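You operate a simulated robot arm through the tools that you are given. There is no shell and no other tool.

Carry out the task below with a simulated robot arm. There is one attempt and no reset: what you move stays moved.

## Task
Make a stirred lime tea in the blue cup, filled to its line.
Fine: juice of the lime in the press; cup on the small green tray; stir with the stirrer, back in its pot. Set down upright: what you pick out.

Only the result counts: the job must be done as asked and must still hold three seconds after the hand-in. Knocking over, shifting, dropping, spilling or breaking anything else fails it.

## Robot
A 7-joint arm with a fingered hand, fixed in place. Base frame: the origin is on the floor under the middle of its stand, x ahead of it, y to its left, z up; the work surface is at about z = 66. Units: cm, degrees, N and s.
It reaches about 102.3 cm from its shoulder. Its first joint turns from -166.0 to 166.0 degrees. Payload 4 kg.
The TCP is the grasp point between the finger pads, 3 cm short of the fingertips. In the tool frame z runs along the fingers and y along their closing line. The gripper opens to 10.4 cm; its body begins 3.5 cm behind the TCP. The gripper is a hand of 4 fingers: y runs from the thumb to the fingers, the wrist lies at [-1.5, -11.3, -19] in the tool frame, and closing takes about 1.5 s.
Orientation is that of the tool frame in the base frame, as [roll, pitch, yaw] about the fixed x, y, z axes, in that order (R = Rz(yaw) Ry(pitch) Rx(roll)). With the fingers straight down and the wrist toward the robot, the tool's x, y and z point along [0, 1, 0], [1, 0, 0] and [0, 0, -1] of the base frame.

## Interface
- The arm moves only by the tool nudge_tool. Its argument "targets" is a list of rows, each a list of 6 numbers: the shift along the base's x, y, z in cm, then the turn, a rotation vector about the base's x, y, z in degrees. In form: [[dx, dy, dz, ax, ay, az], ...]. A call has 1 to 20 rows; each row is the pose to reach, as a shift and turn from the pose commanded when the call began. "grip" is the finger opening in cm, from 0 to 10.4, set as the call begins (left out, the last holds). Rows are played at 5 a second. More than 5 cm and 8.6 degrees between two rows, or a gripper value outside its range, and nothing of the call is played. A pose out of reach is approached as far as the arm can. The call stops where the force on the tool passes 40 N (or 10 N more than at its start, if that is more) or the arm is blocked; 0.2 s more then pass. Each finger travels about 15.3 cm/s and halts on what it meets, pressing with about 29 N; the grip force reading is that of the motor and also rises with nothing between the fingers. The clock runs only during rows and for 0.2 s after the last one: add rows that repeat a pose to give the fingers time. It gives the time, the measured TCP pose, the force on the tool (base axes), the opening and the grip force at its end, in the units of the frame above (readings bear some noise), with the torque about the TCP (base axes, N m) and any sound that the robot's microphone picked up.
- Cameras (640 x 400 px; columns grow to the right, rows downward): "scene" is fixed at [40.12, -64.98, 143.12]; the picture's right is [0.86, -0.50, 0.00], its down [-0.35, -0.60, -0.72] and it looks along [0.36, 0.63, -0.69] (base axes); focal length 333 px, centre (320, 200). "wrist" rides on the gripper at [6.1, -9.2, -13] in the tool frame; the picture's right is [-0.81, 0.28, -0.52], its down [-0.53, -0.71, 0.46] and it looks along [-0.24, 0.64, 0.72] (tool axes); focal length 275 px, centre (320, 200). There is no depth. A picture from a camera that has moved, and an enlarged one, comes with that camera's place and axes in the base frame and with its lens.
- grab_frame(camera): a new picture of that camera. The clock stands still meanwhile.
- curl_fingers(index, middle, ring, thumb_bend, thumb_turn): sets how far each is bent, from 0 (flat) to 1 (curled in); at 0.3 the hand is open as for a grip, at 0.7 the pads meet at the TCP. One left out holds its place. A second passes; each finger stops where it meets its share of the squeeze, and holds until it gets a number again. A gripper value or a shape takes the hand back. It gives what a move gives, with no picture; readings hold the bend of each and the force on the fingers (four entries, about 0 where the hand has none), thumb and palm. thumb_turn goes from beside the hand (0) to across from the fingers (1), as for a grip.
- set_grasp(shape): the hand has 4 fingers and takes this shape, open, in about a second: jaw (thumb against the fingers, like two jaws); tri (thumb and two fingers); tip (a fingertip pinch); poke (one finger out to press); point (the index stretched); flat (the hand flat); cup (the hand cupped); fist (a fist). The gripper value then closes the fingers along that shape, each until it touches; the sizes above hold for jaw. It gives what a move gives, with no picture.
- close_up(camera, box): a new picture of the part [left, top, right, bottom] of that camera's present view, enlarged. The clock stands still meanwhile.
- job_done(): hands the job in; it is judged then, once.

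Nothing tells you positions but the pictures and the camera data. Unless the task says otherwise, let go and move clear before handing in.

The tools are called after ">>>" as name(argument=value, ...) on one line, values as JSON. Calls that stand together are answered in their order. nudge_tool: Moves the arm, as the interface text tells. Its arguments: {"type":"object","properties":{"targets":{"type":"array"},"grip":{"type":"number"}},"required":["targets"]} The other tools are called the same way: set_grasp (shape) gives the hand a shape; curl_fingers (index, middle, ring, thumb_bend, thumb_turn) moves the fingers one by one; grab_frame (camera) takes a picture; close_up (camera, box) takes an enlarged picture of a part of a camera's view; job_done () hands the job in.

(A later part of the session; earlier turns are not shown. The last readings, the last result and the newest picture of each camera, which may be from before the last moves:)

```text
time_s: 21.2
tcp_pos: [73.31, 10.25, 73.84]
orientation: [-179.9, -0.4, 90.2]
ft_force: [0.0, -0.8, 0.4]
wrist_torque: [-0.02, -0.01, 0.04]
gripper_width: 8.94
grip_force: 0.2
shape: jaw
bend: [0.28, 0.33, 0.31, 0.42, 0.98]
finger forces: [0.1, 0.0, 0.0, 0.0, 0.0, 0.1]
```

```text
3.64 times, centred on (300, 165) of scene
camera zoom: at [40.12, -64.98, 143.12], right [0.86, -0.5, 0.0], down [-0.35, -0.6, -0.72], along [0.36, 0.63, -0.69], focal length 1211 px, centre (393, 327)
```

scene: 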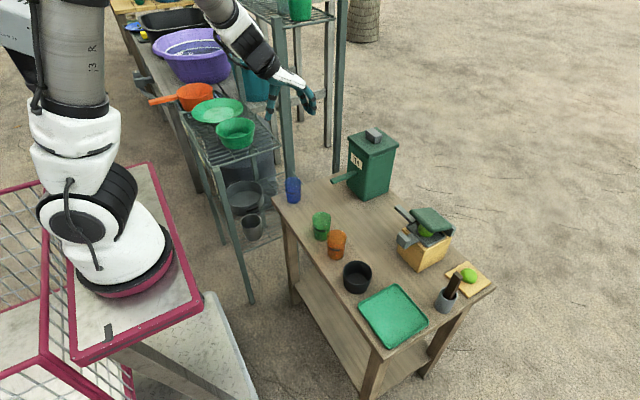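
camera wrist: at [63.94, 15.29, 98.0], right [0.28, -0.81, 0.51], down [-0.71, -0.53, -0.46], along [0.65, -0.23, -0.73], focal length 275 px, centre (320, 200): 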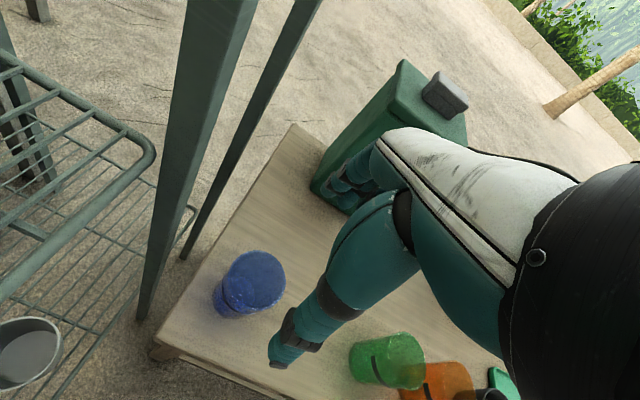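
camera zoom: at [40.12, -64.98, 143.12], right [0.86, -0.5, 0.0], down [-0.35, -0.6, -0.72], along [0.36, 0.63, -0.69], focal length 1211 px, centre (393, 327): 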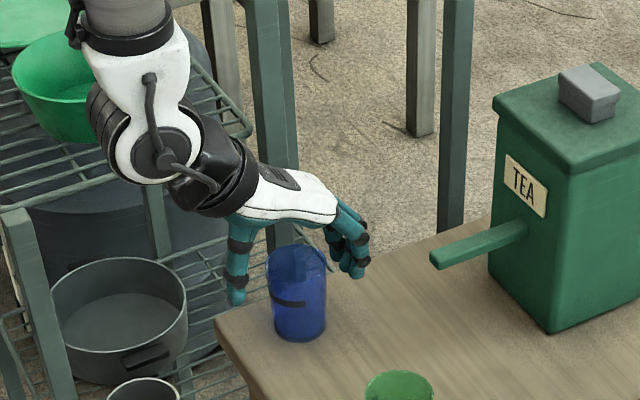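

>>> nudge_tool(targets=[[0, 0.3, 0.2, 0, 0, 0], [0, 0.3, 0.2, 0, 0, 0]])

>>> nudge_tool(targets=[[0, 0, 0, 0, 0, 0], [0, 0, 0, 0, 0, 0], [0, 0, 0, 0, 0, 0], [0, 0, 0, 0, 0, 0], [0, 0, 0, 0, 0, 0], [0, 0, 0, 0, 0, 0], [0, 0, 0, 0, 0, 0], [0, 0, 0, 0, 0, 0]], grip=3.5)

>>> close_up(camera="wrist", box=[190, 170, 430, 370])

>>> close_up(camera="scene", box=[270, 150, 330, 210])

```text
time_s: 21.8
tcp_pos: [73.31, 10.59, 74.07]
orientation: [179.9, -0.3, 90.4]
ft_force: [0.0, 0.0, 0.0]
wrist_torque: [-0.01, 0.0, 0.01]
gripper_width: 8.94
grip_force: 0.0
shape: jaw
bend: [0.28, 0.33, 0.31, 0.42, 0.98]
finger forces: [0.1, 0.0, 0.0, 0.0, 0.0, 0.0]
```

```text
time_s: 23.6
tcp_pos: [73.29, 10.69, 74.07]
orientation: [179.9, -0.3, 90.3]
ft_force: [0.4, 0.3, 0.6]
wrist_torque: [0.0, 0.03, -0.02]
gripper_width: 4.04
grip_force: 28.7
shape: jaw
bend: [0.74, 0.49, 0.51, 0.72, 1.0]
finger forces: [13.9, 8.1, 3.9, 0.1, 25.7, 0.0]
```

```text
2.00 times, centred on (310, 270) of wrist
camera zoom: at [64.07, 16.74, 87.22], right [0.28, -0.81, 0.51], down [-0.71, -0.53, -0.46], along [0.65, -0.23, -0.73], focal length 551 px, centre (340, 60)
```

zoom: 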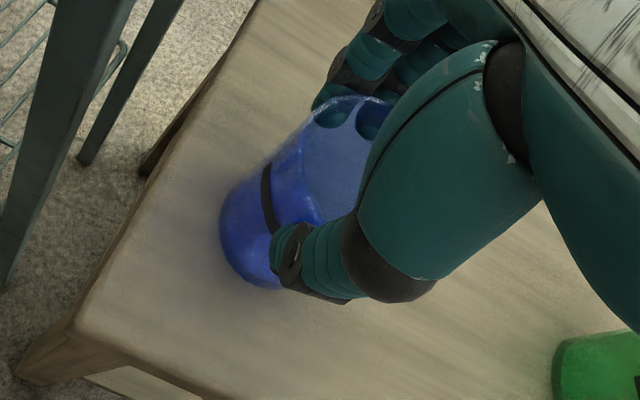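

```text
6.67 times, centred on (300, 180) of scene
camera zoom: at [40.12, -64.98, 143.12], right [0.86, -0.5, 0.0], down [-0.35, -0.6, -0.72], along [0.36, 0.63, -0.69], focal length 2220 px, centre (453, 333)
```

zoom: 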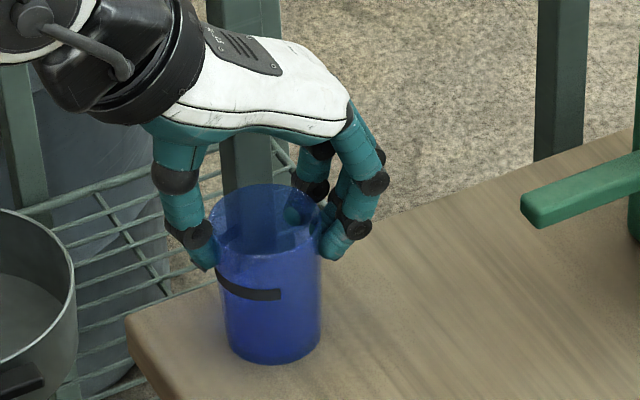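

The grip is firm and there's now about 3.5 cm between palm and rim. I'll lift clear, carry the cup high, and stop above the free spot just left of the press spout.

>>> nudge_tool(targets=[[0, 0, 1.5, 0, 0, 0], [0, 0, 4, 0, 0, 0], [0, 0, 7, 0, 0, 0], [0, 0, 10, 0, 0, 0], [0, 0, 13, 0, 0, 0], [2, -2.2, 13.5, 0, 0, 0], [4.5, -4.8, 13.5, 0, 0, 0], [7, -7.4, 13.5, 0, 0, 0], [9.5, -10, 13.5, 0, 0, 0], [12, -12.8, 13.5, 0, 0, 0], [14.5, -15.5, 13.5, 0, 0, 0], [17, -18.3, 13.5, 0, 0, 0], [19, -20.5, 13.5, 0, 0, 0], [20.6, -22.7, 13.5, 0, 0, 0], [20.6, -22.7, 13.5, 0, 0, 0]])

>>> grab_frame(camera="wrist")

>>> grab_frame(camera="scene")

```text
time_s: 26.8
tcp_pos: [94.06, -11.9, 87.62]
orientation: [-180.0, -0.4, 90.4]
ft_force: [0.1, 0.4, -0.4]
wrist_torque: [0.02, 0.0, 0.03]
gripper_width: 4.0
grip_force: 29.1
shape: jaw
bend: [0.74, 0.49, 0.51, 0.72, 1.0]
finger forces: [13.9, 8.2, 4.0, 0.0, 25.7, 0.0]
```

```text
taken
camera wrist: at [84.75, -5.77, 100.73], right [0.28, -0.81, 0.51], down [-0.71, -0.53, -0.46], along [0.65, -0.23, -0.73], focal length 275 px, centre (320, 200)
```

wrist: 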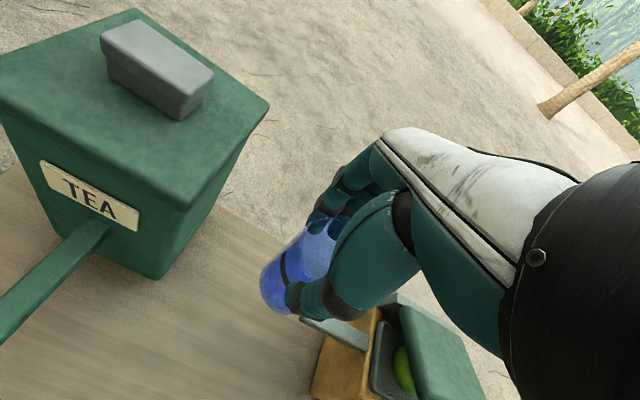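

```text
taken
```

scene: 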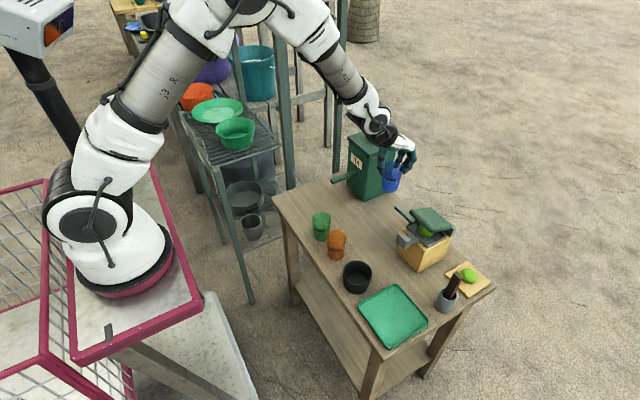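

>>> close_up(camera="wrist", box=[240, 190, 480, 400])

>>> close_up(camera="wrist", box=[0, 0, 280, 300])

>>> close_up(camera="scene", box=[340, 130, 460, 280])

```text
1.90 times, centred on (360, 295) of wrist
camera zoom: at [84.75, -5.77, 100.73], right [0.28, -0.81, 0.51], down [-0.71, -0.53, -0.46], along [0.65, -0.23, -0.73], focal length 524 px, centre (244, 19)
```

zoom: 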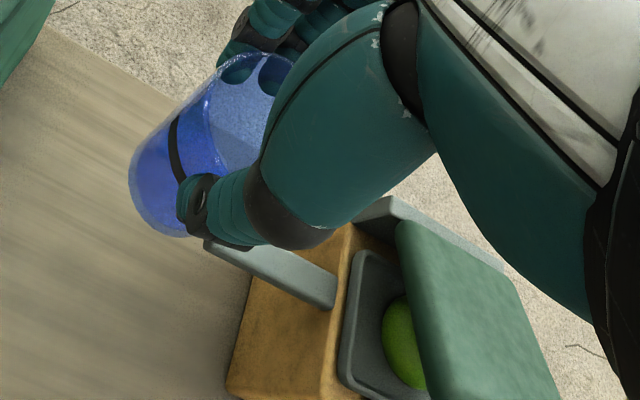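

```text
1.33 times, centred on (140, 150) of wrist
camera zoom: at [84.75, -5.77, 100.73], right [0.28, -0.81, 0.51], down [-0.71, -0.53, -0.46], along [0.65, -0.23, -0.73], focal length 367 px, centre (560, 267)
```

zoom: 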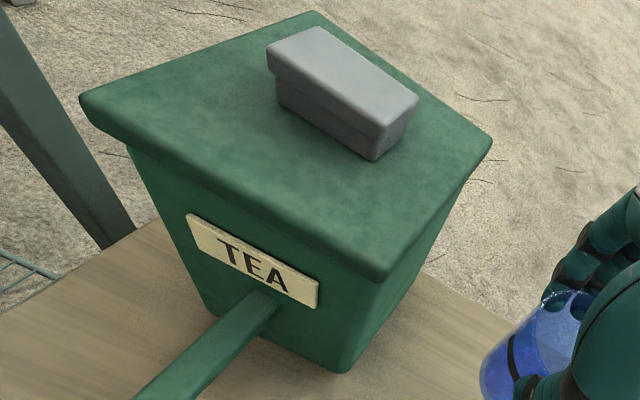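

```text
2.67 times, centred on (400, 205) of scene
camera zoom: at [40.12, -64.98, 143.12], right [0.86, -0.5, 0.0], down [-0.35, -0.6, -0.72], along [0.36, 0.63, -0.69], focal length 888 px, centre (107, 187)
```

zoom: 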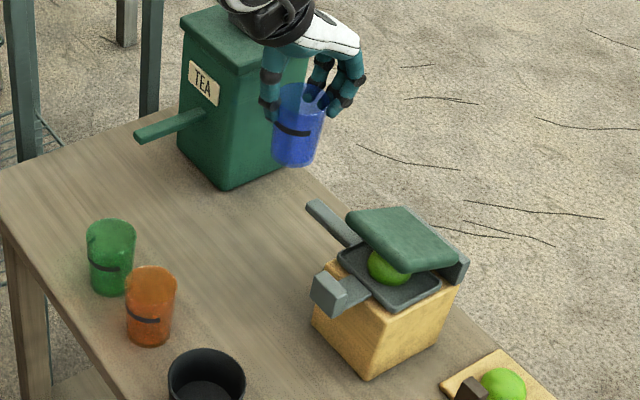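

By combining the views I now put the table at z≈65, the cup rim at ≈73 when standing, and the spout underside at ≈73.6. The press spout tip is near (94.1, -16.5). I'm descending beside it.

>>> nudge_tool(targets=[[0, 0, -3, 0, 0, 0], [0, 0, -6, 0, 0, 0], [0, 0, -9, 0, 0, 0], [0, 0, -11.5, 0, 0, 0], [0, 0, -12.6, 0, 0, 0], [0, 0, -13.1, 0, 0, 0], [0, 0, -13.1, 0, 0, 0]])

>>> close_up(camera="scene", box=[360, 150, 460, 250])

>>> grab_frame(camera="wrist")

```text
time_s: 28.4
tcp_pos: [93.91, -11.85, 74.59]
orientation: [-179.9, -0.4, 90.3]
ft_force: [0.2, 0.4, 0.2]
wrist_torque: [-0.01, 0.01, -0.01]
gripper_width: 3.99
grip_force: 29.0
shape: jaw
bend: [0.74, 0.49, 0.51, 0.72, 1.0]
finger forces: [14.1, 8.2, 4.1, 0.0, 25.7, 0.1]
```

```text
4.00 times, centred on (410, 200) of scene
camera zoom: at [40.12, -64.98, 143.12], right [0.86, -0.5, 0.0], down [-0.35, -0.6, -0.72], along [0.36, 0.63, -0.69], focal length 1332 px, centre (-40, 200)
```

zoom: 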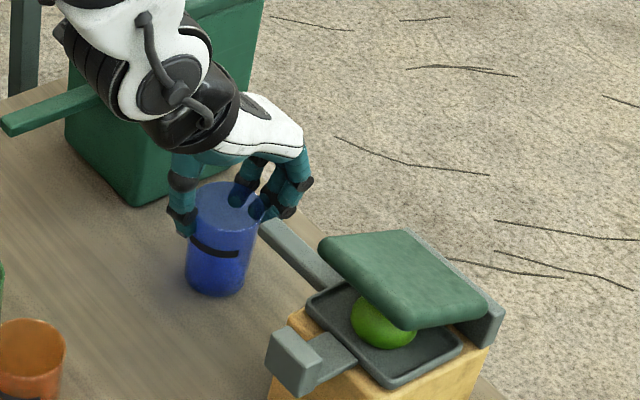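

```text
taken
camera wrist: at [84.71, -5.79, 87.67], right [0.28, -0.81, 0.51], down [-0.71, -0.53, -0.46], along [0.65, -0.23, -0.73], focal length 275 px, centre (320, 200)
```

wrist: 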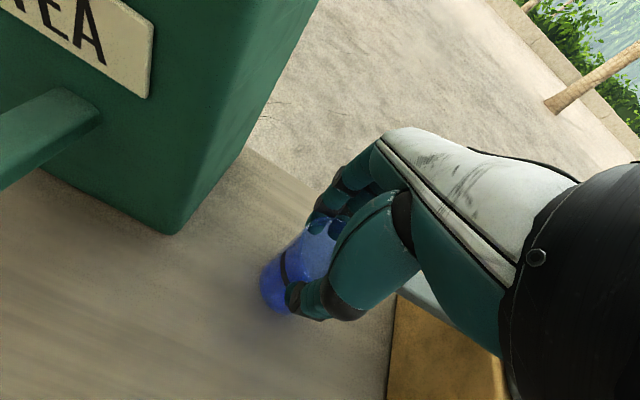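

The cup is just above the table beside the spout. I'll lower it to a few millimetres clear and slide it under the spout tip in small steps.

>>> nudge_tool(targets=[[0.1, 0, -0.3, 0, 0, 0], [0.15, -1, -0.35, 0, 0, 0], [0.15, -2, -0.35, 0, 0, 0], [0.15, -3, -0.35, 0, 0, 0], [0.15, -3, -0.35, 0, 0, 0]])

>>> close_up(camera="scene", box=[375, 170, 445, 240])

>>> close_up(camera="wrist", box=[220, 160, 440, 360])

```text
time_s: 29.6
tcp_pos: [94.07, -14.95, 74.23]
orientation: [180.0, -0.4, 90.4]
ft_force: [-0.5, 0.4, -0.1]
wrist_torque: [-0.01, 0.0, 0.0]
gripper_width: 4.01
grip_force: 29.2
shape: jaw
bend: [0.74, 0.49, 0.51, 0.72, 1.0]
finger forces: [14.0, 8.3, 4.1, 0.0, 25.8, 0.0]
```

```text
5.71 times, centred on (410, 205) of scene
camera zoom: at [40.12, -64.98, 143.12], right [0.86, -0.5, 0.0], down [-0.35, -0.6, -0.72], along [0.36, 0.63, -0.69], focal length 1902 px, centre (-194, 171)
```

zoom: 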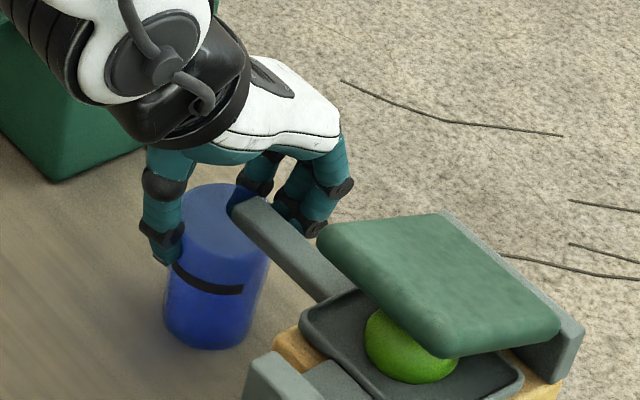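

```text
2.00 times, centred on (330, 260) of wrist
camera zoom: at [84.86, -8.92, 87.35], right [0.28, -0.81, 0.51], down [-0.71, -0.53, -0.46], along [0.65, -0.23, -0.73], focal length 551 px, centre (300, 80)
```

zoom: 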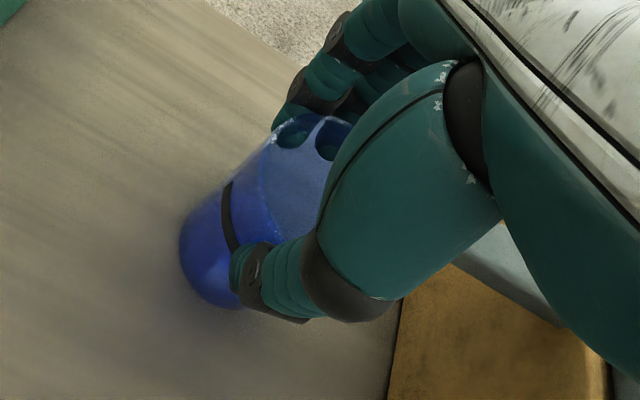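

>>> nudge_tool(targets=[[0.05, -0.8, 0, 0, 0, 0], [0.05, -1.6, 0, 0, 0, 0], [0.05, -2.3, 0, 0, 0, 0], [0.05, -2.3, -0.1, 0, 0, 0]])

>>> close_up(camera="scene", box=[375, 170, 445, 240])

>>> close_up(camera="wrist", box=[220, 160, 440, 360])

```text
time_s: 30.6
tcp_pos: [94.15, -17.36, 74.09]
orientation: [180.0, -0.4, 90.4]
ft_force: [-0.6, 0.1, -0.5]
wrist_torque: [-0.02, -0.01, 0.0]
gripper_width: 3.97
grip_force: 28.9
shape: jaw
bend: [0.74, 0.49, 0.51, 0.72, 1.0]
finger forces: [14.0, 8.3, 4.2, 0.0, 25.7, 0.1]
```

```text
5.71 times, centred on (410, 205) of scene
camera zoom: at [40.12, -64.98, 143.12], right [0.86, -0.5, 0.0], down [-0.35, -0.6, -0.72], along [0.36, 0.63, -0.69], focal length 1902 px, centre (-194, 171)
```

zoom: 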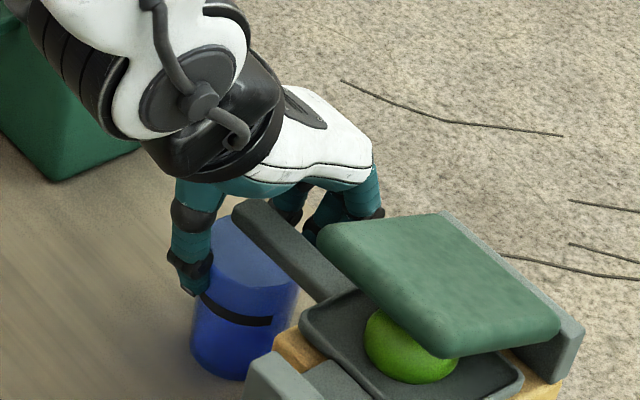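

```text
2.00 times, centred on (330, 260) of wrist
camera zoom: at [84.86, -11.25, 87.18], right [0.28, -0.81, 0.51], down [-0.71, -0.53, -0.46], along [0.65, -0.23, -0.73], focal length 551 px, centre (300, 80)
```

zoom: 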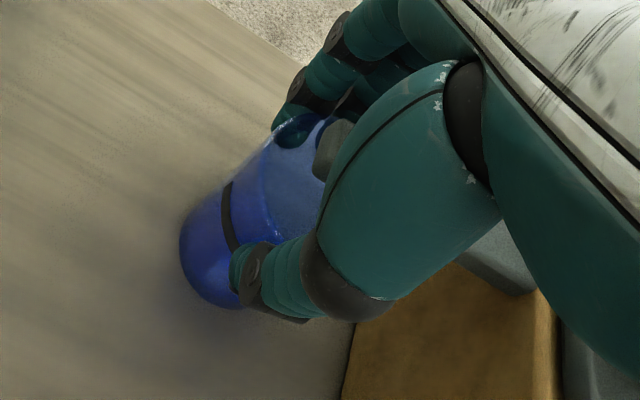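

The spout tip is now over the cup's mouth. I'll lower slightly until the cup touches the table.

>>> nudge_tool(targets=[[0, 0, -0.15, 0, 0, 0], [0, 0, -0.15, 0, 0, 0]])

```text
time_s: 31.2
tcp_pos: [94.1, -17.38, 74.02]
orientation: [179.9, -0.4, 90.3]
ft_force: [-1.1, 1.0, 8.3]
wrist_torque: [-0.06, 0.08, -0.01]
gripper_width: 4.01
grip_force: 29.1
shape: jaw
bend: [0.74, 0.49, 0.51, 0.72, 1.0]
finger forces: [14.2, 8.4, 4.2, 0.1, 27.2, 0.0]
```

>>> nudge_tool(targets=[[0, 0, 0, 0, 0, 0], [0, 0, 0, 0, 0, 0], [0, 0, 0, 0, 0, 0], [0, 0, 0, 0, 0, 0], [0, 0, 0, 0, 0, 0], [0, 0, 0, 0, 0, 0]], grip=9.5)

>>> close_up(camera="scene", box=[375, 170, 445, 240])

>>> close_up(camera="wrist", box=[220, 160, 440, 360])

```text
time_s: 32.6
tcp_pos: [94.17, -17.22, 73.93]
orientation: [180.0, -0.5, 90.4]
ft_force: [0.6, -0.2, 0.6]
wrist_torque: [0.02, -0.01, 0.01]
gripper_width: 9.49
grip_force: 0.1
shape: jaw
bend: [0.31, 0.32, 0.3, 0.33, 0.98]
finger forces: [0.1, 0.0, 0.0, 0.0, 0.1, 0.0]
```

```text
5.71 times, centred on (410, 205) of scene
camera zoom: at [40.12, -64.98, 143.12], right [0.86, -0.5, 0.0], down [-0.35, -0.6, -0.72], along [0.36, 0.63, -0.69], focal length 1902 px, centre (-194, 171)
```

zoom: 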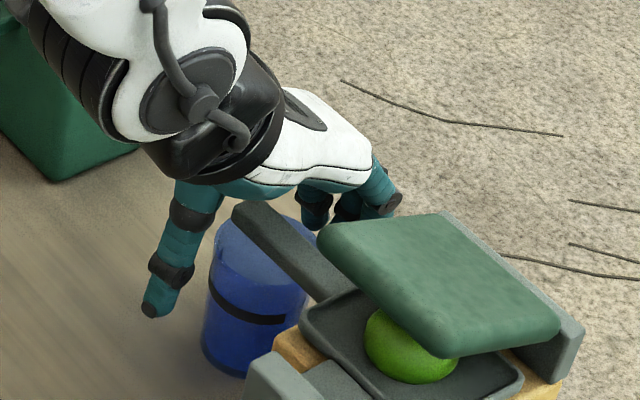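

```text
2.00 times, centred on (330, 260) of wrist
camera zoom: at [84.91, -11.24, 87.03], right [0.28, -0.81, 0.51], down [-0.71, -0.53, -0.46], along [0.65, -0.23, -0.73], focal length 551 px, centre (300, 80)
```

zoom: 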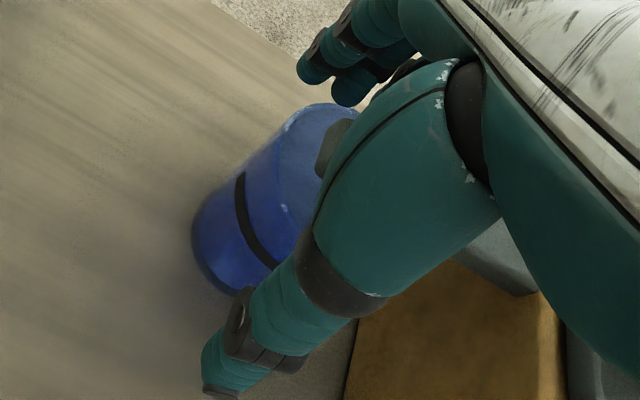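

The cup is released and upright. I'll raise the hand straight up and recheck how the cup sits under the spout.

>>> nudge_tool(targets=[[0, 0, 2, 0, 0, 0], [0, 0, 4.5, 0, 0, 0], [0, 0, 7, 0, 0, 0], [0, 0, 10, 0, 0, 0], [-3, 1, 13, 0, 0, 0], [-7, 2, 16, 0, 0, 0], [-11, 3, 18, 0, 0, 0], [-15, 3, 18, 0, 0, 0], [-15, 3, 18, 0, 0, 0]])

>>> grab_frame(camera="wrist")

>>> close_up(camera="scene", box=[380, 185, 440, 245])

```text
refused: row 6 steps farther than a row can; nothing moved
```

```text
taken
camera wrist: at [84.91, -11.24, 87.03], right [0.28, -0.81, 0.51], down [-0.71, -0.53, -0.46], along [0.65, -0.23, -0.73], focal length 275 px, centre (320, 200)
```

wrist: 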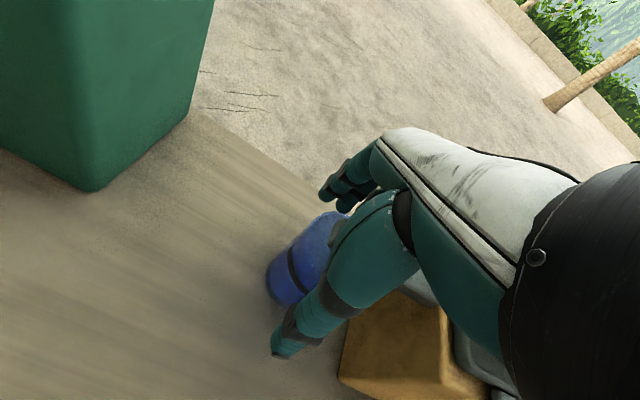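

```text
6.67 times, centred on (410, 215) of scene
camera zoom: at [40.12, -64.98, 143.12], right [0.86, -0.5, 0.0], down [-0.35, -0.6, -0.72], along [0.36, 0.63, -0.69], focal length 2220 px, centre (-280, 100)
```

zoom: 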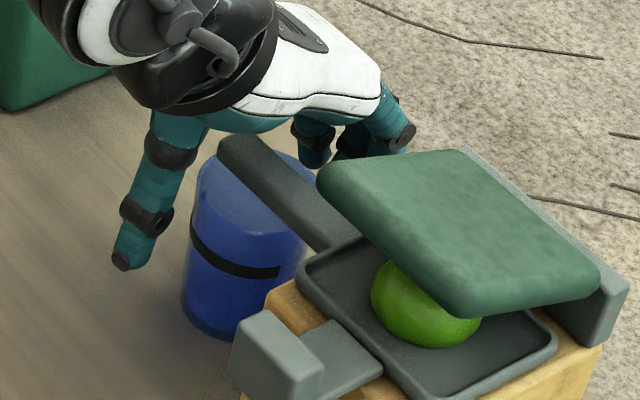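

>>> nudge_tool(targets=[[0, 0, 2, 0, 0, 0], [0, 0, 4.5, 0, 0, 0], [0, 0, 7, 0, 0, 0], [0, 0, 10, 0, 0, 0], [-2, 1, 13, 0, 0, 0], [-5, 2, 16, 0, 0, 0], [-9, 3, 17, 0, 0, 0], [-13, 3, 17, 0, 0, 0], [-13, 3, 17, 0, 0, 0]])

>>> grab_frame(camera="wrist")

>>> close_up(camera="scene", box=[380, 185, 440, 245])

```text
time_s: 34.6
tcp_pos: [80.95, -14.55, 90.83]
orientation: [179.9, -0.4, 90.3]
ft_force: [-0.8, 1.1, 0.1]
wrist_torque: [0.0, -0.01, -0.01]
gripper_width: 9.5
grip_force: 0.0
shape: jaw
bend: [0.31, 0.32, 0.3, 0.33, 0.98]
finger forces: [0.1, 0.0, 0.0, 0.0, 0.0, 0.0]
```

```text
taken
camera wrist: at [71.82, -8.46, 104.04], right [0.28, -0.81, 0.51], down [-0.71, -0.53, -0.46], along [0.65, -0.23, -0.73], focal length 275 px, centre (320, 200)
```

wrist: 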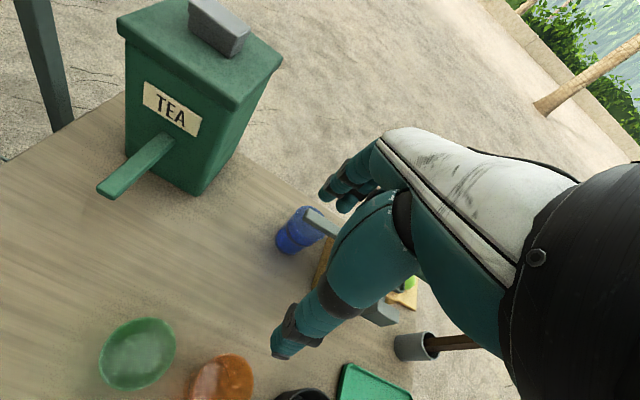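

```text
6.67 times, centred on (410, 215) of scene
camera zoom: at [40.12, -64.98, 143.12], right [0.86, -0.5, 0.0], down [-0.35, -0.6, -0.72], along [0.36, 0.63, -0.69], focal length 2220 px, centre (-280, 100)
```

zoom: 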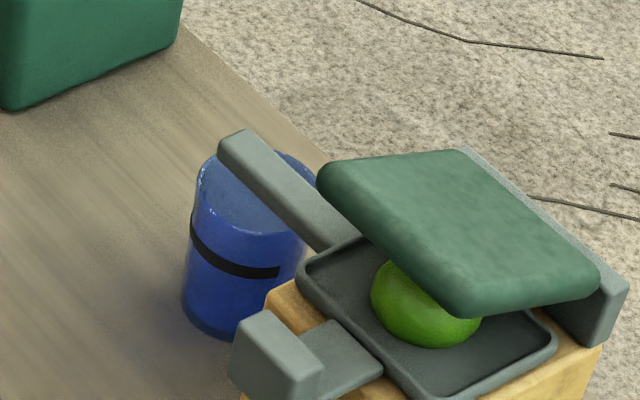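

>>> close_up(camera="wrist", box=[260, 190, 360, 270])

>>> close_up(camera="wrist", box=[80, 0, 320, 260])

```text
5.00 times, centred on (310, 230) of wrist
camera zoom: at [71.82, -8.46, 104.04], right [0.28, -0.81, 0.51], down [-0.71, -0.53, -0.46], along [0.65, -0.23, -0.73], focal length 1376 px, centre (370, 50)
```

zoom: 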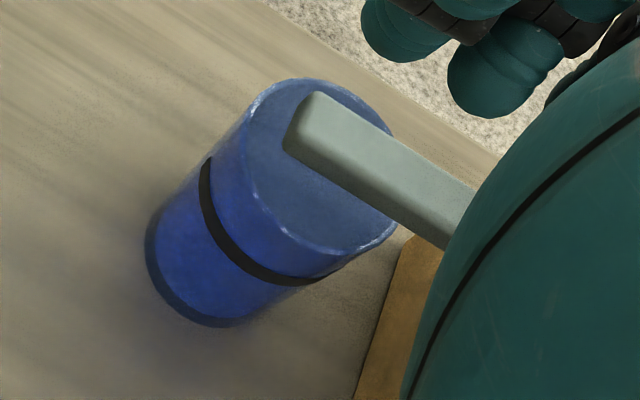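

```text
1.54 times, centred on (200, 130) of wrist
camera zoom: at [71.82, -8.46, 104.04], right [0.28, -0.81, 0.51], down [-0.71, -0.53, -0.46], along [0.65, -0.23, -0.73], focal length 424 px, centre (505, 308)
```

zoom: 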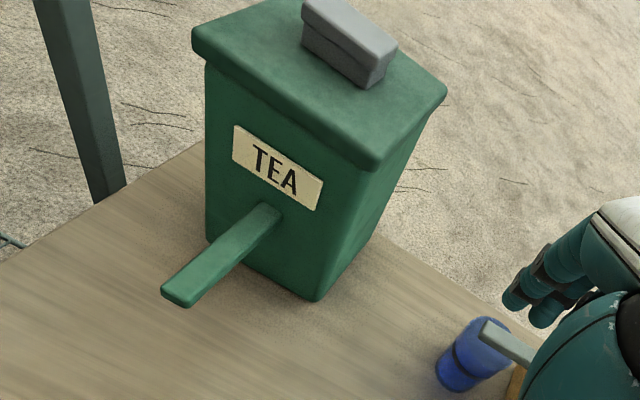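

The cup centre is about 1.8 cm inside the spout's end and 0.4 cm off sideways. To be safe I'll go back, re-grip, and shift it about 1 cm outward so the tip sits near the middle of the mouth.

>>> nudge_tool(targets=[[4, 0, 0, 0, 0, 0], [8, -1, -1, 0, 0, 0], [11, -2, -4, 0, 0, 0], [13.2, -2.8, -7, 0, 0, 0], [13.2, -2.8, -10, 0, 0, 0], [13.2, -2.8, -12.5, 0, 0, 0], [13.2, -2.8, -15, 0, 0, 0], [13.2, -2.8, -16.9, 0, 0, 0], [13.2, -2.8, -16.9, 0, 0, 0]])

>>> nudge_tool(targets=[[0, 0, 0, 0, 0, 0], [0, 0, 0, 0, 0, 0], [0, 0, 0, 0, 0, 0], [0, 0, 0, 0, 0, 0], [0, 0, 0, 0, 0, 0], [0, 0, 0, 0, 0, 0], [0, 0, 0, 0, 0, 0], [0, 0, 0, 0, 0, 0]], grip=3.5)

>>> close_up(camera="scene", box=[380, 185, 440, 245])

```text
time_s: 36.6
tcp_pos: [94.34, -17.14, 74.07]
orientation: [179.8, -0.4, 90.4]
ft_force: [0.0, 0.1, 0.3]
wrist_torque: [0.0, -0.01, 0.02]
gripper_width: 9.48
grip_force: 0.1
shape: jaw
bend: [0.31, 0.32, 0.3, 0.33, 0.98]
finger forces: [0.0, 0.0, 0.2, 0.0, 0.0, 0.0]
```

```text
time_s: 38.4
tcp_pos: [94.43, -17.19, 74.06]
orientation: [-180.0, -0.5, 90.4]
ft_force: [0.3, -0.6, 0.6]
wrist_torque: [-0.01, 0.0, -0.02]
gripper_width: 3.8
grip_force: 28.8
shape: jaw
bend: [0.74, 0.48, 0.5, 0.73, 1.0]
finger forces: [13.6, 8.2, 3.9, 0.0, 25.6, 0.1]
```

```text
6.67 times, centred on (410, 215) of scene
camera zoom: at [40.12, -64.98, 143.12], right [0.86, -0.5, 0.0], down [-0.35, -0.6, -0.72], along [0.36, 0.63, -0.69], focal length 2220 px, centre (-280, 100)
```

zoom: 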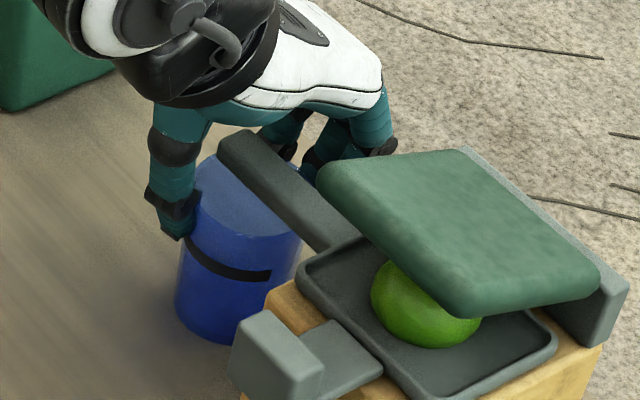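

>>> nudge_tool(targets=[[0, 0, 0.12, 0, 0, 0], [-0.1, 0.6, 0.12, 0, 0, 0], [-0.2, 1.2, 0.12, 0, 0, 0], [-0.2, 1.2, -0.05, 0, 0, 0], [-0.2, 1.2, -0.05, 0, 0, 0]])

>>> nudge_tool(targets=[[0, 0, 0, 0, 0, 0], [0, 0, 0, 0, 0, 0], [0, 0, 0, 0, 0, 0], [0, 0, 0, 0, 0, 0], [0, 0, 0, 0, 0, 0], [0, 0, 0, 0, 0, 0]], grip=9.5)

>>> nudge_tool(targets=[[0, 0, 2, 0, 0, 0], [0, 0, 4.5, 0, 0, 0], [0, 0, 7, 0, 0, 0], [0, 0, 10, 0, 0, 0], [-2, 1, 13, 0, 0, 0], [-5, 2, 16, 0, 0, 0], [-9, 3, 17, 0, 0, 0], [-13, 3, 17, 0, 0, 0], [-13, 3, 17, 0, 0, 0]])

>>> close_up(camera="wrist", box=[260, 190, 360, 270])

>>> close_up(camera="scene", box=[380, 185, 440, 245])

```text
time_s: 39.6
tcp_pos: [94.05, -15.75, 73.92]
orientation: [-180.0, -0.5, 90.2]
ft_force: [0.5, -0.4, 0.5]
wrist_torque: [0.0, 0.01, 0.01]
gripper_width: 3.75
grip_force: 29.7
shape: jaw
bend: [0.74, 0.48, 0.5, 0.73, 1.0]
finger forces: [13.6, 8.0, 3.9, 0.1, 25.7, 0.0]
```

```text
time_s: 41.0
tcp_pos: [94.14, -15.93, 74.07]
orientation: [-180.0, -0.4, 90.3]
ft_force: [-0.4, 0.1, 0.0]
wrist_torque: [0.0, -0.03, 0.02]
gripper_width: 9.47
grip_force: 0.2
shape: jaw
bend: [0.31, 0.32, 0.3, 0.33, 0.98]
finger forces: [0.1, 0.1, 0.0, 0.0, 0.0, 0.0]
```

```text
time_s: 43.0
tcp_pos: [81.02, -13.22, 91.02]
orientation: [-179.9, -0.4, 90.4]
ft_force: [0.4, -0.2, -0.6]
wrist_torque: [0.02, 0.04, -0.04]
gripper_width: 9.49
grip_force: 0.0
shape: jaw
bend: [0.31, 0.32, 0.3, 0.33, 0.98]
finger forces: [0.0, 0.0, 0.0, 0.0, 0.1, 0.0]
```

```text
5.00 times, centred on (310, 230) of wrist
camera zoom: at [71.82, -7.15, 104.08], right [0.28, -0.81, 0.51], down [-0.71, -0.53, -0.46], along [0.65, -0.23, -0.73], focal length 1376 px, centre (370, 50)
```

zoom: 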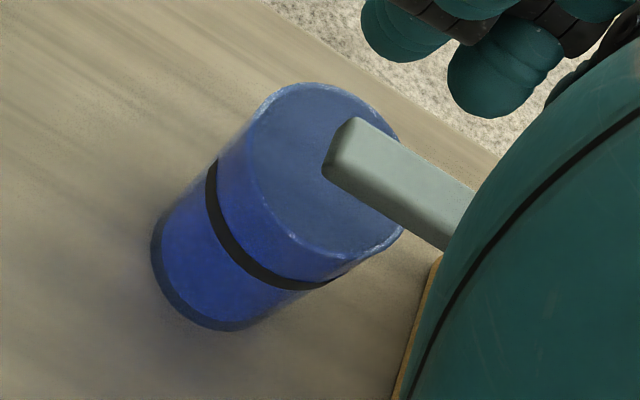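

```text
6.67 times, centred on (410, 215) of scene
camera zoom: at [40.12, -64.98, 143.12], right [0.86, -0.5, 0.0], down [-0.35, -0.6, -0.72], along [0.36, 0.63, -0.69], focal length 2220 px, centre (-280, 100)
```

zoom: 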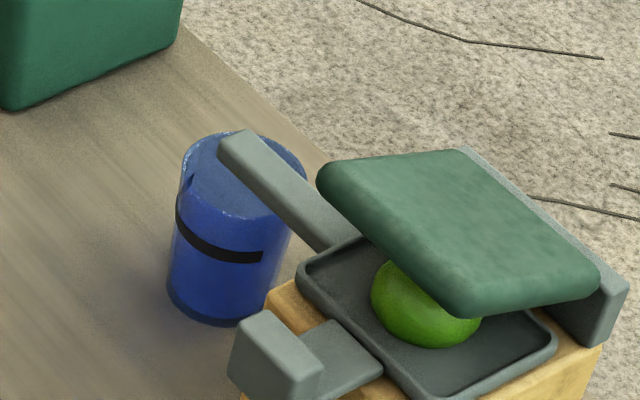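

The tip is now about 0.6 cm from the cup's centre, which is good. Next I'll study the press handle closely to work out what to actuate.

>>> close_up(camera="scene", box=[394, 225, 424, 255])

>>> close_up(camera="scene", box=[415, 200, 460, 245])

>>> close_up(camera="scene", box=[360, 120, 390, 150])

```text
13.33 times, centred on (409, 240) of scene
camera zoom: at [40.12, -64.98, 143.12], right [0.86, -0.5, 0.0], down [-0.35, -0.6, -0.72], along [0.36, 0.63, -0.69], focal length 4439 px, centre (-867, -333)
```

zoom: 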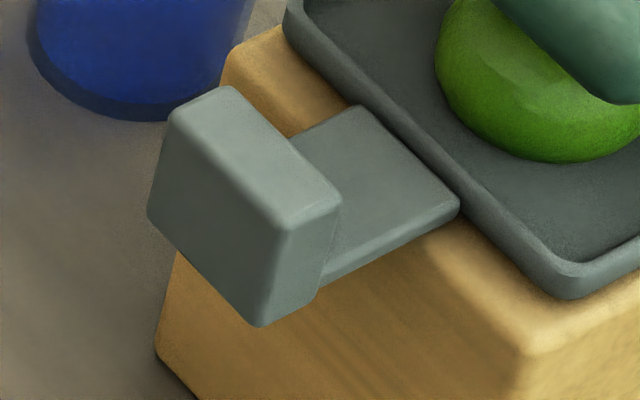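

```text
8.89 times, centred on (438, 222) of scene
camera zoom: at [40.12, -64.98, 143.12], right [0.86, -0.5, 0.0], down [-0.35, -0.6, -0.72], along [0.36, 0.63, -0.69], focal length 2959 px, centre (-724, 0)
```

zoom: 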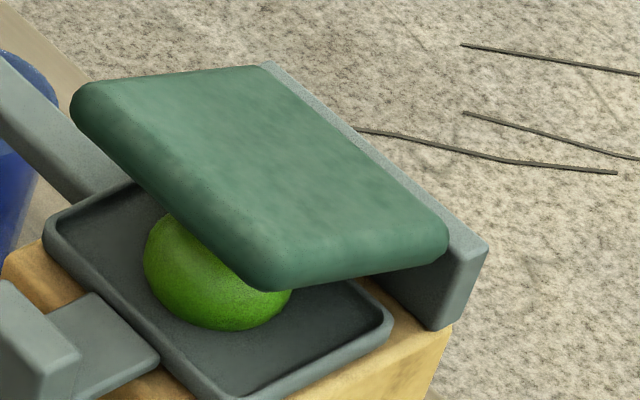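

```text
13.33 times, centred on (375, 135) of scene
camera zoom: at [40.12, -64.98, 143.12], right [0.86, -0.5, 0.0], down [-0.35, -0.6, -0.72], along [0.36, 0.63, -0.69], focal length 4439 px, centre (-413, 1067)
```

zoom: 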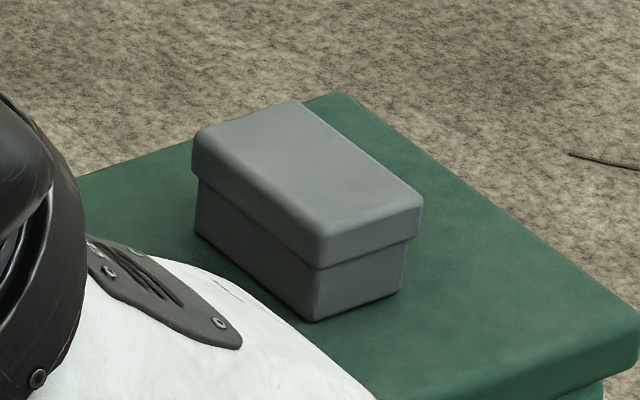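

The green lid, with its front edge at about (90, -29, 83) and hinge at x≈99, rests open on the lime. Pressing the lid down over its base is the most natural and stable action. I'll close the fingers and move above its front part.

>>> nudge_tool(targets=[[1, -2, 1, 0, 0, 0], [3, -5, 2, 0, 0, 0], [5, -8, 2, 0, 0, 0], [7, -11, 2, 0, 0, 0], [9, -14, 2, 0, 0, 0], [10.5, -16, 2, 0, 0, 0], [10.5, -16, 2, 0, 0, 0], [10.5, -16, 2, 0, 0, 0], [10.5, -16, 2, 0, 0, 0]], grip=0)

>>> grab_frame(camera="wrist")

>>> close_up(camera="scene", box=[370, 150, 480, 280])

```text
time_s: 45.0
tcp_pos: [91.62, -29.07, 93.02]
orientation: [180.0, -0.5, 90.3]
ft_force: [0.0, 0.5, -0.1]
wrist_torque: [0.0, -0.02, 0.0]
gripper_width: 0.0
grip_force: 28.9
shape: jaw
bend: [0.7, 0.7, 0.7, 0.47, 1.0]
finger forces: [0.0, 0.0, 0.0, 0.0, 0.0, 0.1]
```

```text
taken
camera wrist: at [82.44, -22.97, 106.2], right [0.28, -0.81, 0.51], down [-0.71, -0.53, -0.46], along [0.65, -0.23, -0.73], focal length 275 px, centre (320, 200)
```

wrist: 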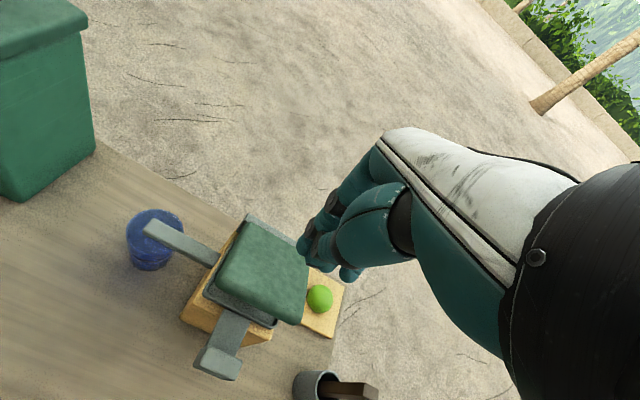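

```text
3.08 times, centred on (425, 215) of scene
camera zoom: at [40.12, -64.98, 143.12], right [0.86, -0.5, 0.0], down [-0.35, -0.6, -0.72], along [0.36, 0.63, -0.69], focal length 1024 px, centre (-3, 154)
```

zoom: 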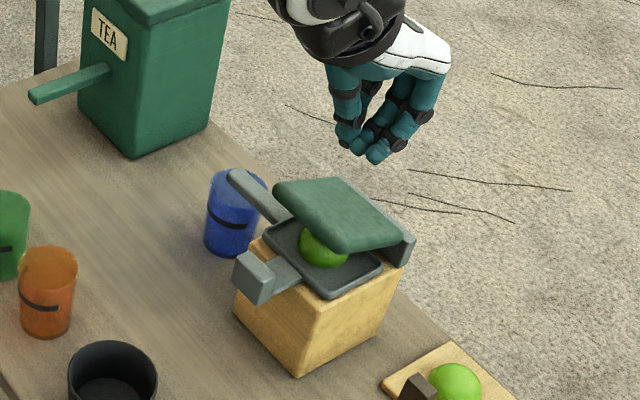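

>>> nudge_tool(targets=[[-0.2, 0.2, -2, 0, 0, 0], [-0.3, 0.3, -4, 0, 0, 0], [-0.3, 0.3, -5.5, 0, 0, 0], [-0.3, 0.3, -6.2, 0, 0, 0], [-0.3, 0.3, -6.8, 0, 0, 0], [-0.3, 0.3, -7.4, 0, 0, 0], [-0.3, 0.3, -8, 0, 0, 0], [-0.3, 0.3, -8.5, 0, 0, 0]])

>>> close_up(camera="scene", box=[370, 150, 480, 280])

```text
time_s: 46.8
tcp_pos: [91.3, -28.62, 84.52]
orientation: [179.9, -0.5, 90.4]
ft_force: [-0.4, 0.2, 0.0]
wrist_torque: [-0.01, 0.01, -0.02]
gripper_width: 0.01
grip_force: 29.7
shape: jaw
bend: [0.7, 0.7, 0.7, 0.47, 1.0]
finger forces: [0.0, 0.0, 0.0, 0.1, 0.0, 0.0]
```

```text
3.08 times, centred on (425, 215) of scene
camera zoom: at [40.12, -64.98, 143.12], right [0.86, -0.5, 0.0], down [-0.35, -0.6, -0.72], along [0.36, 0.63, -0.69], focal length 1024 px, centre (-3, 154)
```

zoom: 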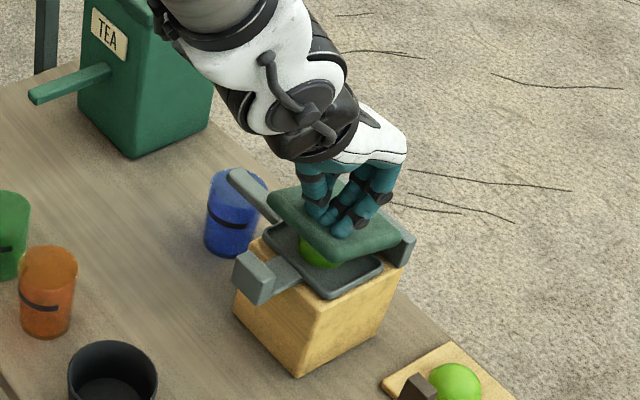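

>>> close_up(camera="scene", box=[405, 190, 465, 250])

```text
6.67 times, centred on (435, 220) of scene
camera zoom: at [40.12, -64.98, 143.12], right [0.86, -0.5, 0.0], down [-0.35, -0.6, -0.72], along [0.36, 0.63, -0.69], focal length 2220 px, centre (-447, 67)
```

zoom: 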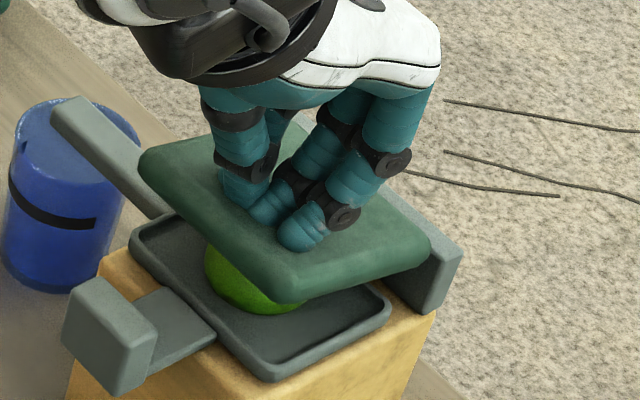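

The lid moves down under the fingers. I'll keep pressing slowly and watch the force and the cup.

>>> nudge_tool(targets=[[0, 0, -0.5, 0, 0, 0], [0, 0, -1, 0, 0, 0], [0, 0, -1.5, 0, 0, 0], [0, 0, -2, 0, 0, 0]])

>>> close_up(camera="scene", box=[390, 190, 460, 260])

```text
time_s: 47.8
tcp_pos: [91.64, -28.56, 83.18]
orientation: [179.3, -0.1, 90.2]
ft_force: [0.1, -0.4, 12.1]
wrist_torque: [-0.04, 0.01, 0.01]
gripper_width: 0.01
grip_force: 28.9
shape: jaw
bend: [0.7, 0.7, 0.7, 0.47, 1.0]
finger forces: [0.0, 0.0, 0.0, 0.0, 0.0, 0.1]
stopped in row 4: the force on the tool passed its limit at 45 N (the readings are from after the stop); the commanded pose is now the measured one
```

```text
5.71 times, centred on (425, 225) of scene
camera zoom: at [40.12, -64.98, 143.12], right [0.86, -0.5, 0.0], down [-0.35, -0.6, -0.72], along [0.36, 0.63, -0.69], focal length 1902 px, centre (-280, 57)
```

zoom: 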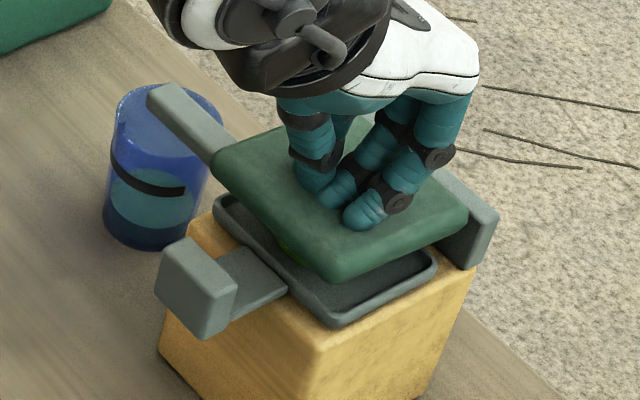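

Juice flowed into the cup. I'll zoom in to judge its level and check for any spill.

>>> close_up(camera="scene", box=[390, 195, 430, 235])

>>> close_up(camera="wrist", box=[180, 180, 380, 380])

```text
10.00 times, centred on (410, 215) of scene
camera zoom: at [40.12, -64.98, 143.12], right [0.86, -0.5, 0.0], down [-0.35, -0.6, -0.72], along [0.36, 0.63, -0.69], focal length 3329 px, centre (-580, 50)
```

zoom: 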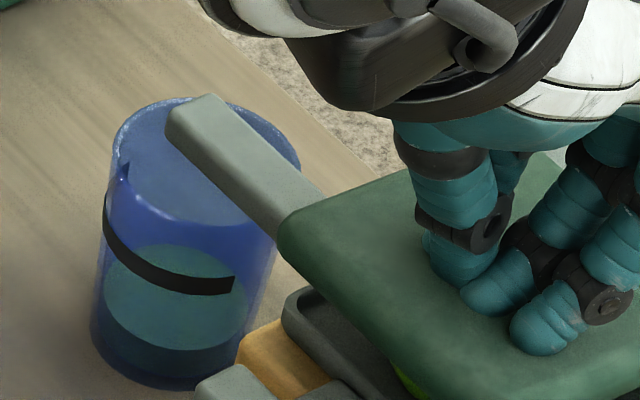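

```text
2.00 times, centred on (280, 280) of wrist
camera zoom: at [82.31, -22.52, 96.2], right [0.27, -0.81, 0.52], down [-0.7, -0.54, -0.47], along [0.66, -0.24, -0.72], focal length 551 px, centre (400, 40)
```

zoom: 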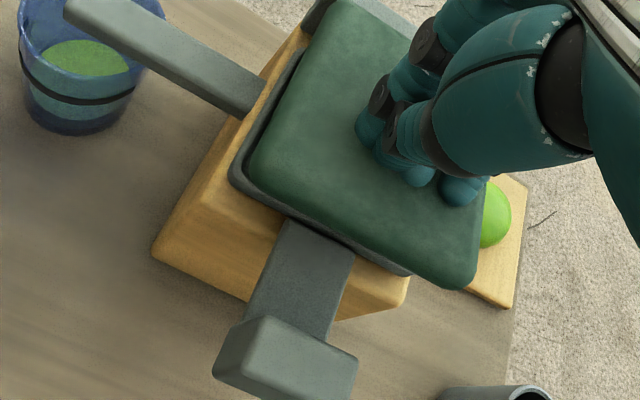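

About 1.6 cm of green juice is in the cup and nothing has spilled. I'll press once more to make sure the lime is fully squeezed.

>>> nudge_tool(targets=[[0, 0, -0.2, 0, 0, 0], [0, 0, -0.4, 0, 0, 0], [0, 0, -0.6, 0, 0, 0], [0, 0, -0.8, 0, 0, 0], [0, 0, -1.0, 0, 0, 0], [0, 0, -1.2, 0, 0, 0]])

>>> close_up(camera="scene", box=[390, 195, 450, 255])

```text
time_s: 48.4
tcp_pos: [91.87, -28.58, 83.22]
orientation: [178.8, -0.1, 90.3]
ft_force: [1.3, -0.5, 10.7]
wrist_torque: [-0.04, 0.02, -0.01]
gripper_width: 0.0
grip_force: 28.6
shape: jaw
bend: [0.7, 0.7, 0.7, 0.47, 1.0]
finger forces: [0.0, 0.0, 0.1, 0.1, 0.1, 0.0]
stopped in row 2: the force on the tool passed its limit at 43 N (the readings are from after the stop); the commanded pose is now the measured one
```

```text
6.67 times, centred on (420, 225) of scene
camera zoom: at [40.12, -64.98, 143.12], right [0.86, -0.5, 0.0], down [-0.35, -0.6, -0.72], along [0.36, 0.63, -0.69], focal length 2220 px, centre (-347, 33)
```

zoom: 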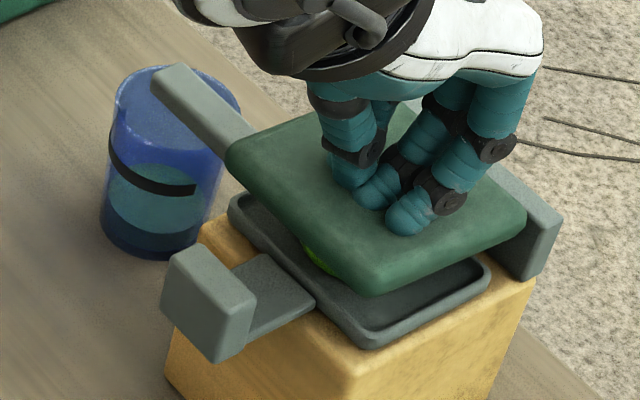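

The lid has hit its stop and the juice level is steady, so the lime is fully squeezed. I'll lift off gently and look at the cup again.

>>> nudge_tool(targets=[[0, 0, 0.5, 0, 0, 0], [0, 0, 1, 0, 0, 0], [0, 0, 1.8, 0, 0, 0], [0, 0, 3, 0, 0, 0], [0, 0, 5, 0, 0, 0], [-1, 1, 8, 0, 0, 0], [-3, 4, 10, 0, 0, 0], [-6, 7, 10, 0, 0, 0], [-9, 10, 10, 0, 0, 0], [-10, 13, 9, 0, 0, 0], [-10, 14, 8, 0, 0, 0]])

>>> grab_frame(camera="wrist")

>>> close_up(camera="scene", box=[390, 195, 460, 265])

```text
time_s: 50.8
tcp_pos: [81.71, -14.74, 90.91]
orientation: [179.0, -0.1, 90.2]
ft_force: [0.6, -0.7, -0.3]
wrist_torque: [0.01, -0.03, 0.02]
gripper_width: 0.0
grip_force: 29.1
shape: jaw
bend: [0.7, 0.7, 0.7, 0.47, 1.0]
finger forces: [0.1, 0.1, 0.0, 0.0, 0.0, 0.1]
```

```text
taken
camera wrist: at [72.29, -8.63, 103.86], right [0.27, -0.81, 0.52], down [-0.7, -0.53, -0.47], along [0.66, -0.24, -0.71], focal length 275 px, centre (320, 200)
```

wrist: 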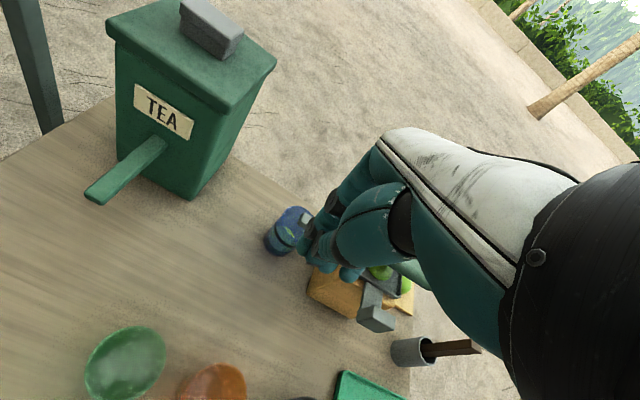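

```text
5.71 times, centred on (425, 230) of scene
camera zoom: at [40.12, -64.98, 143.12], right [0.86, -0.5, 0.0], down [-0.35, -0.6, -0.72], along [0.36, 0.63, -0.69], focal length 1902 px, centre (-280, 29)
```

zoom: 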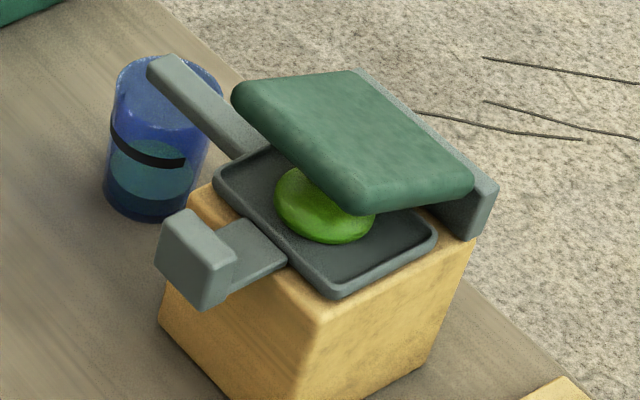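

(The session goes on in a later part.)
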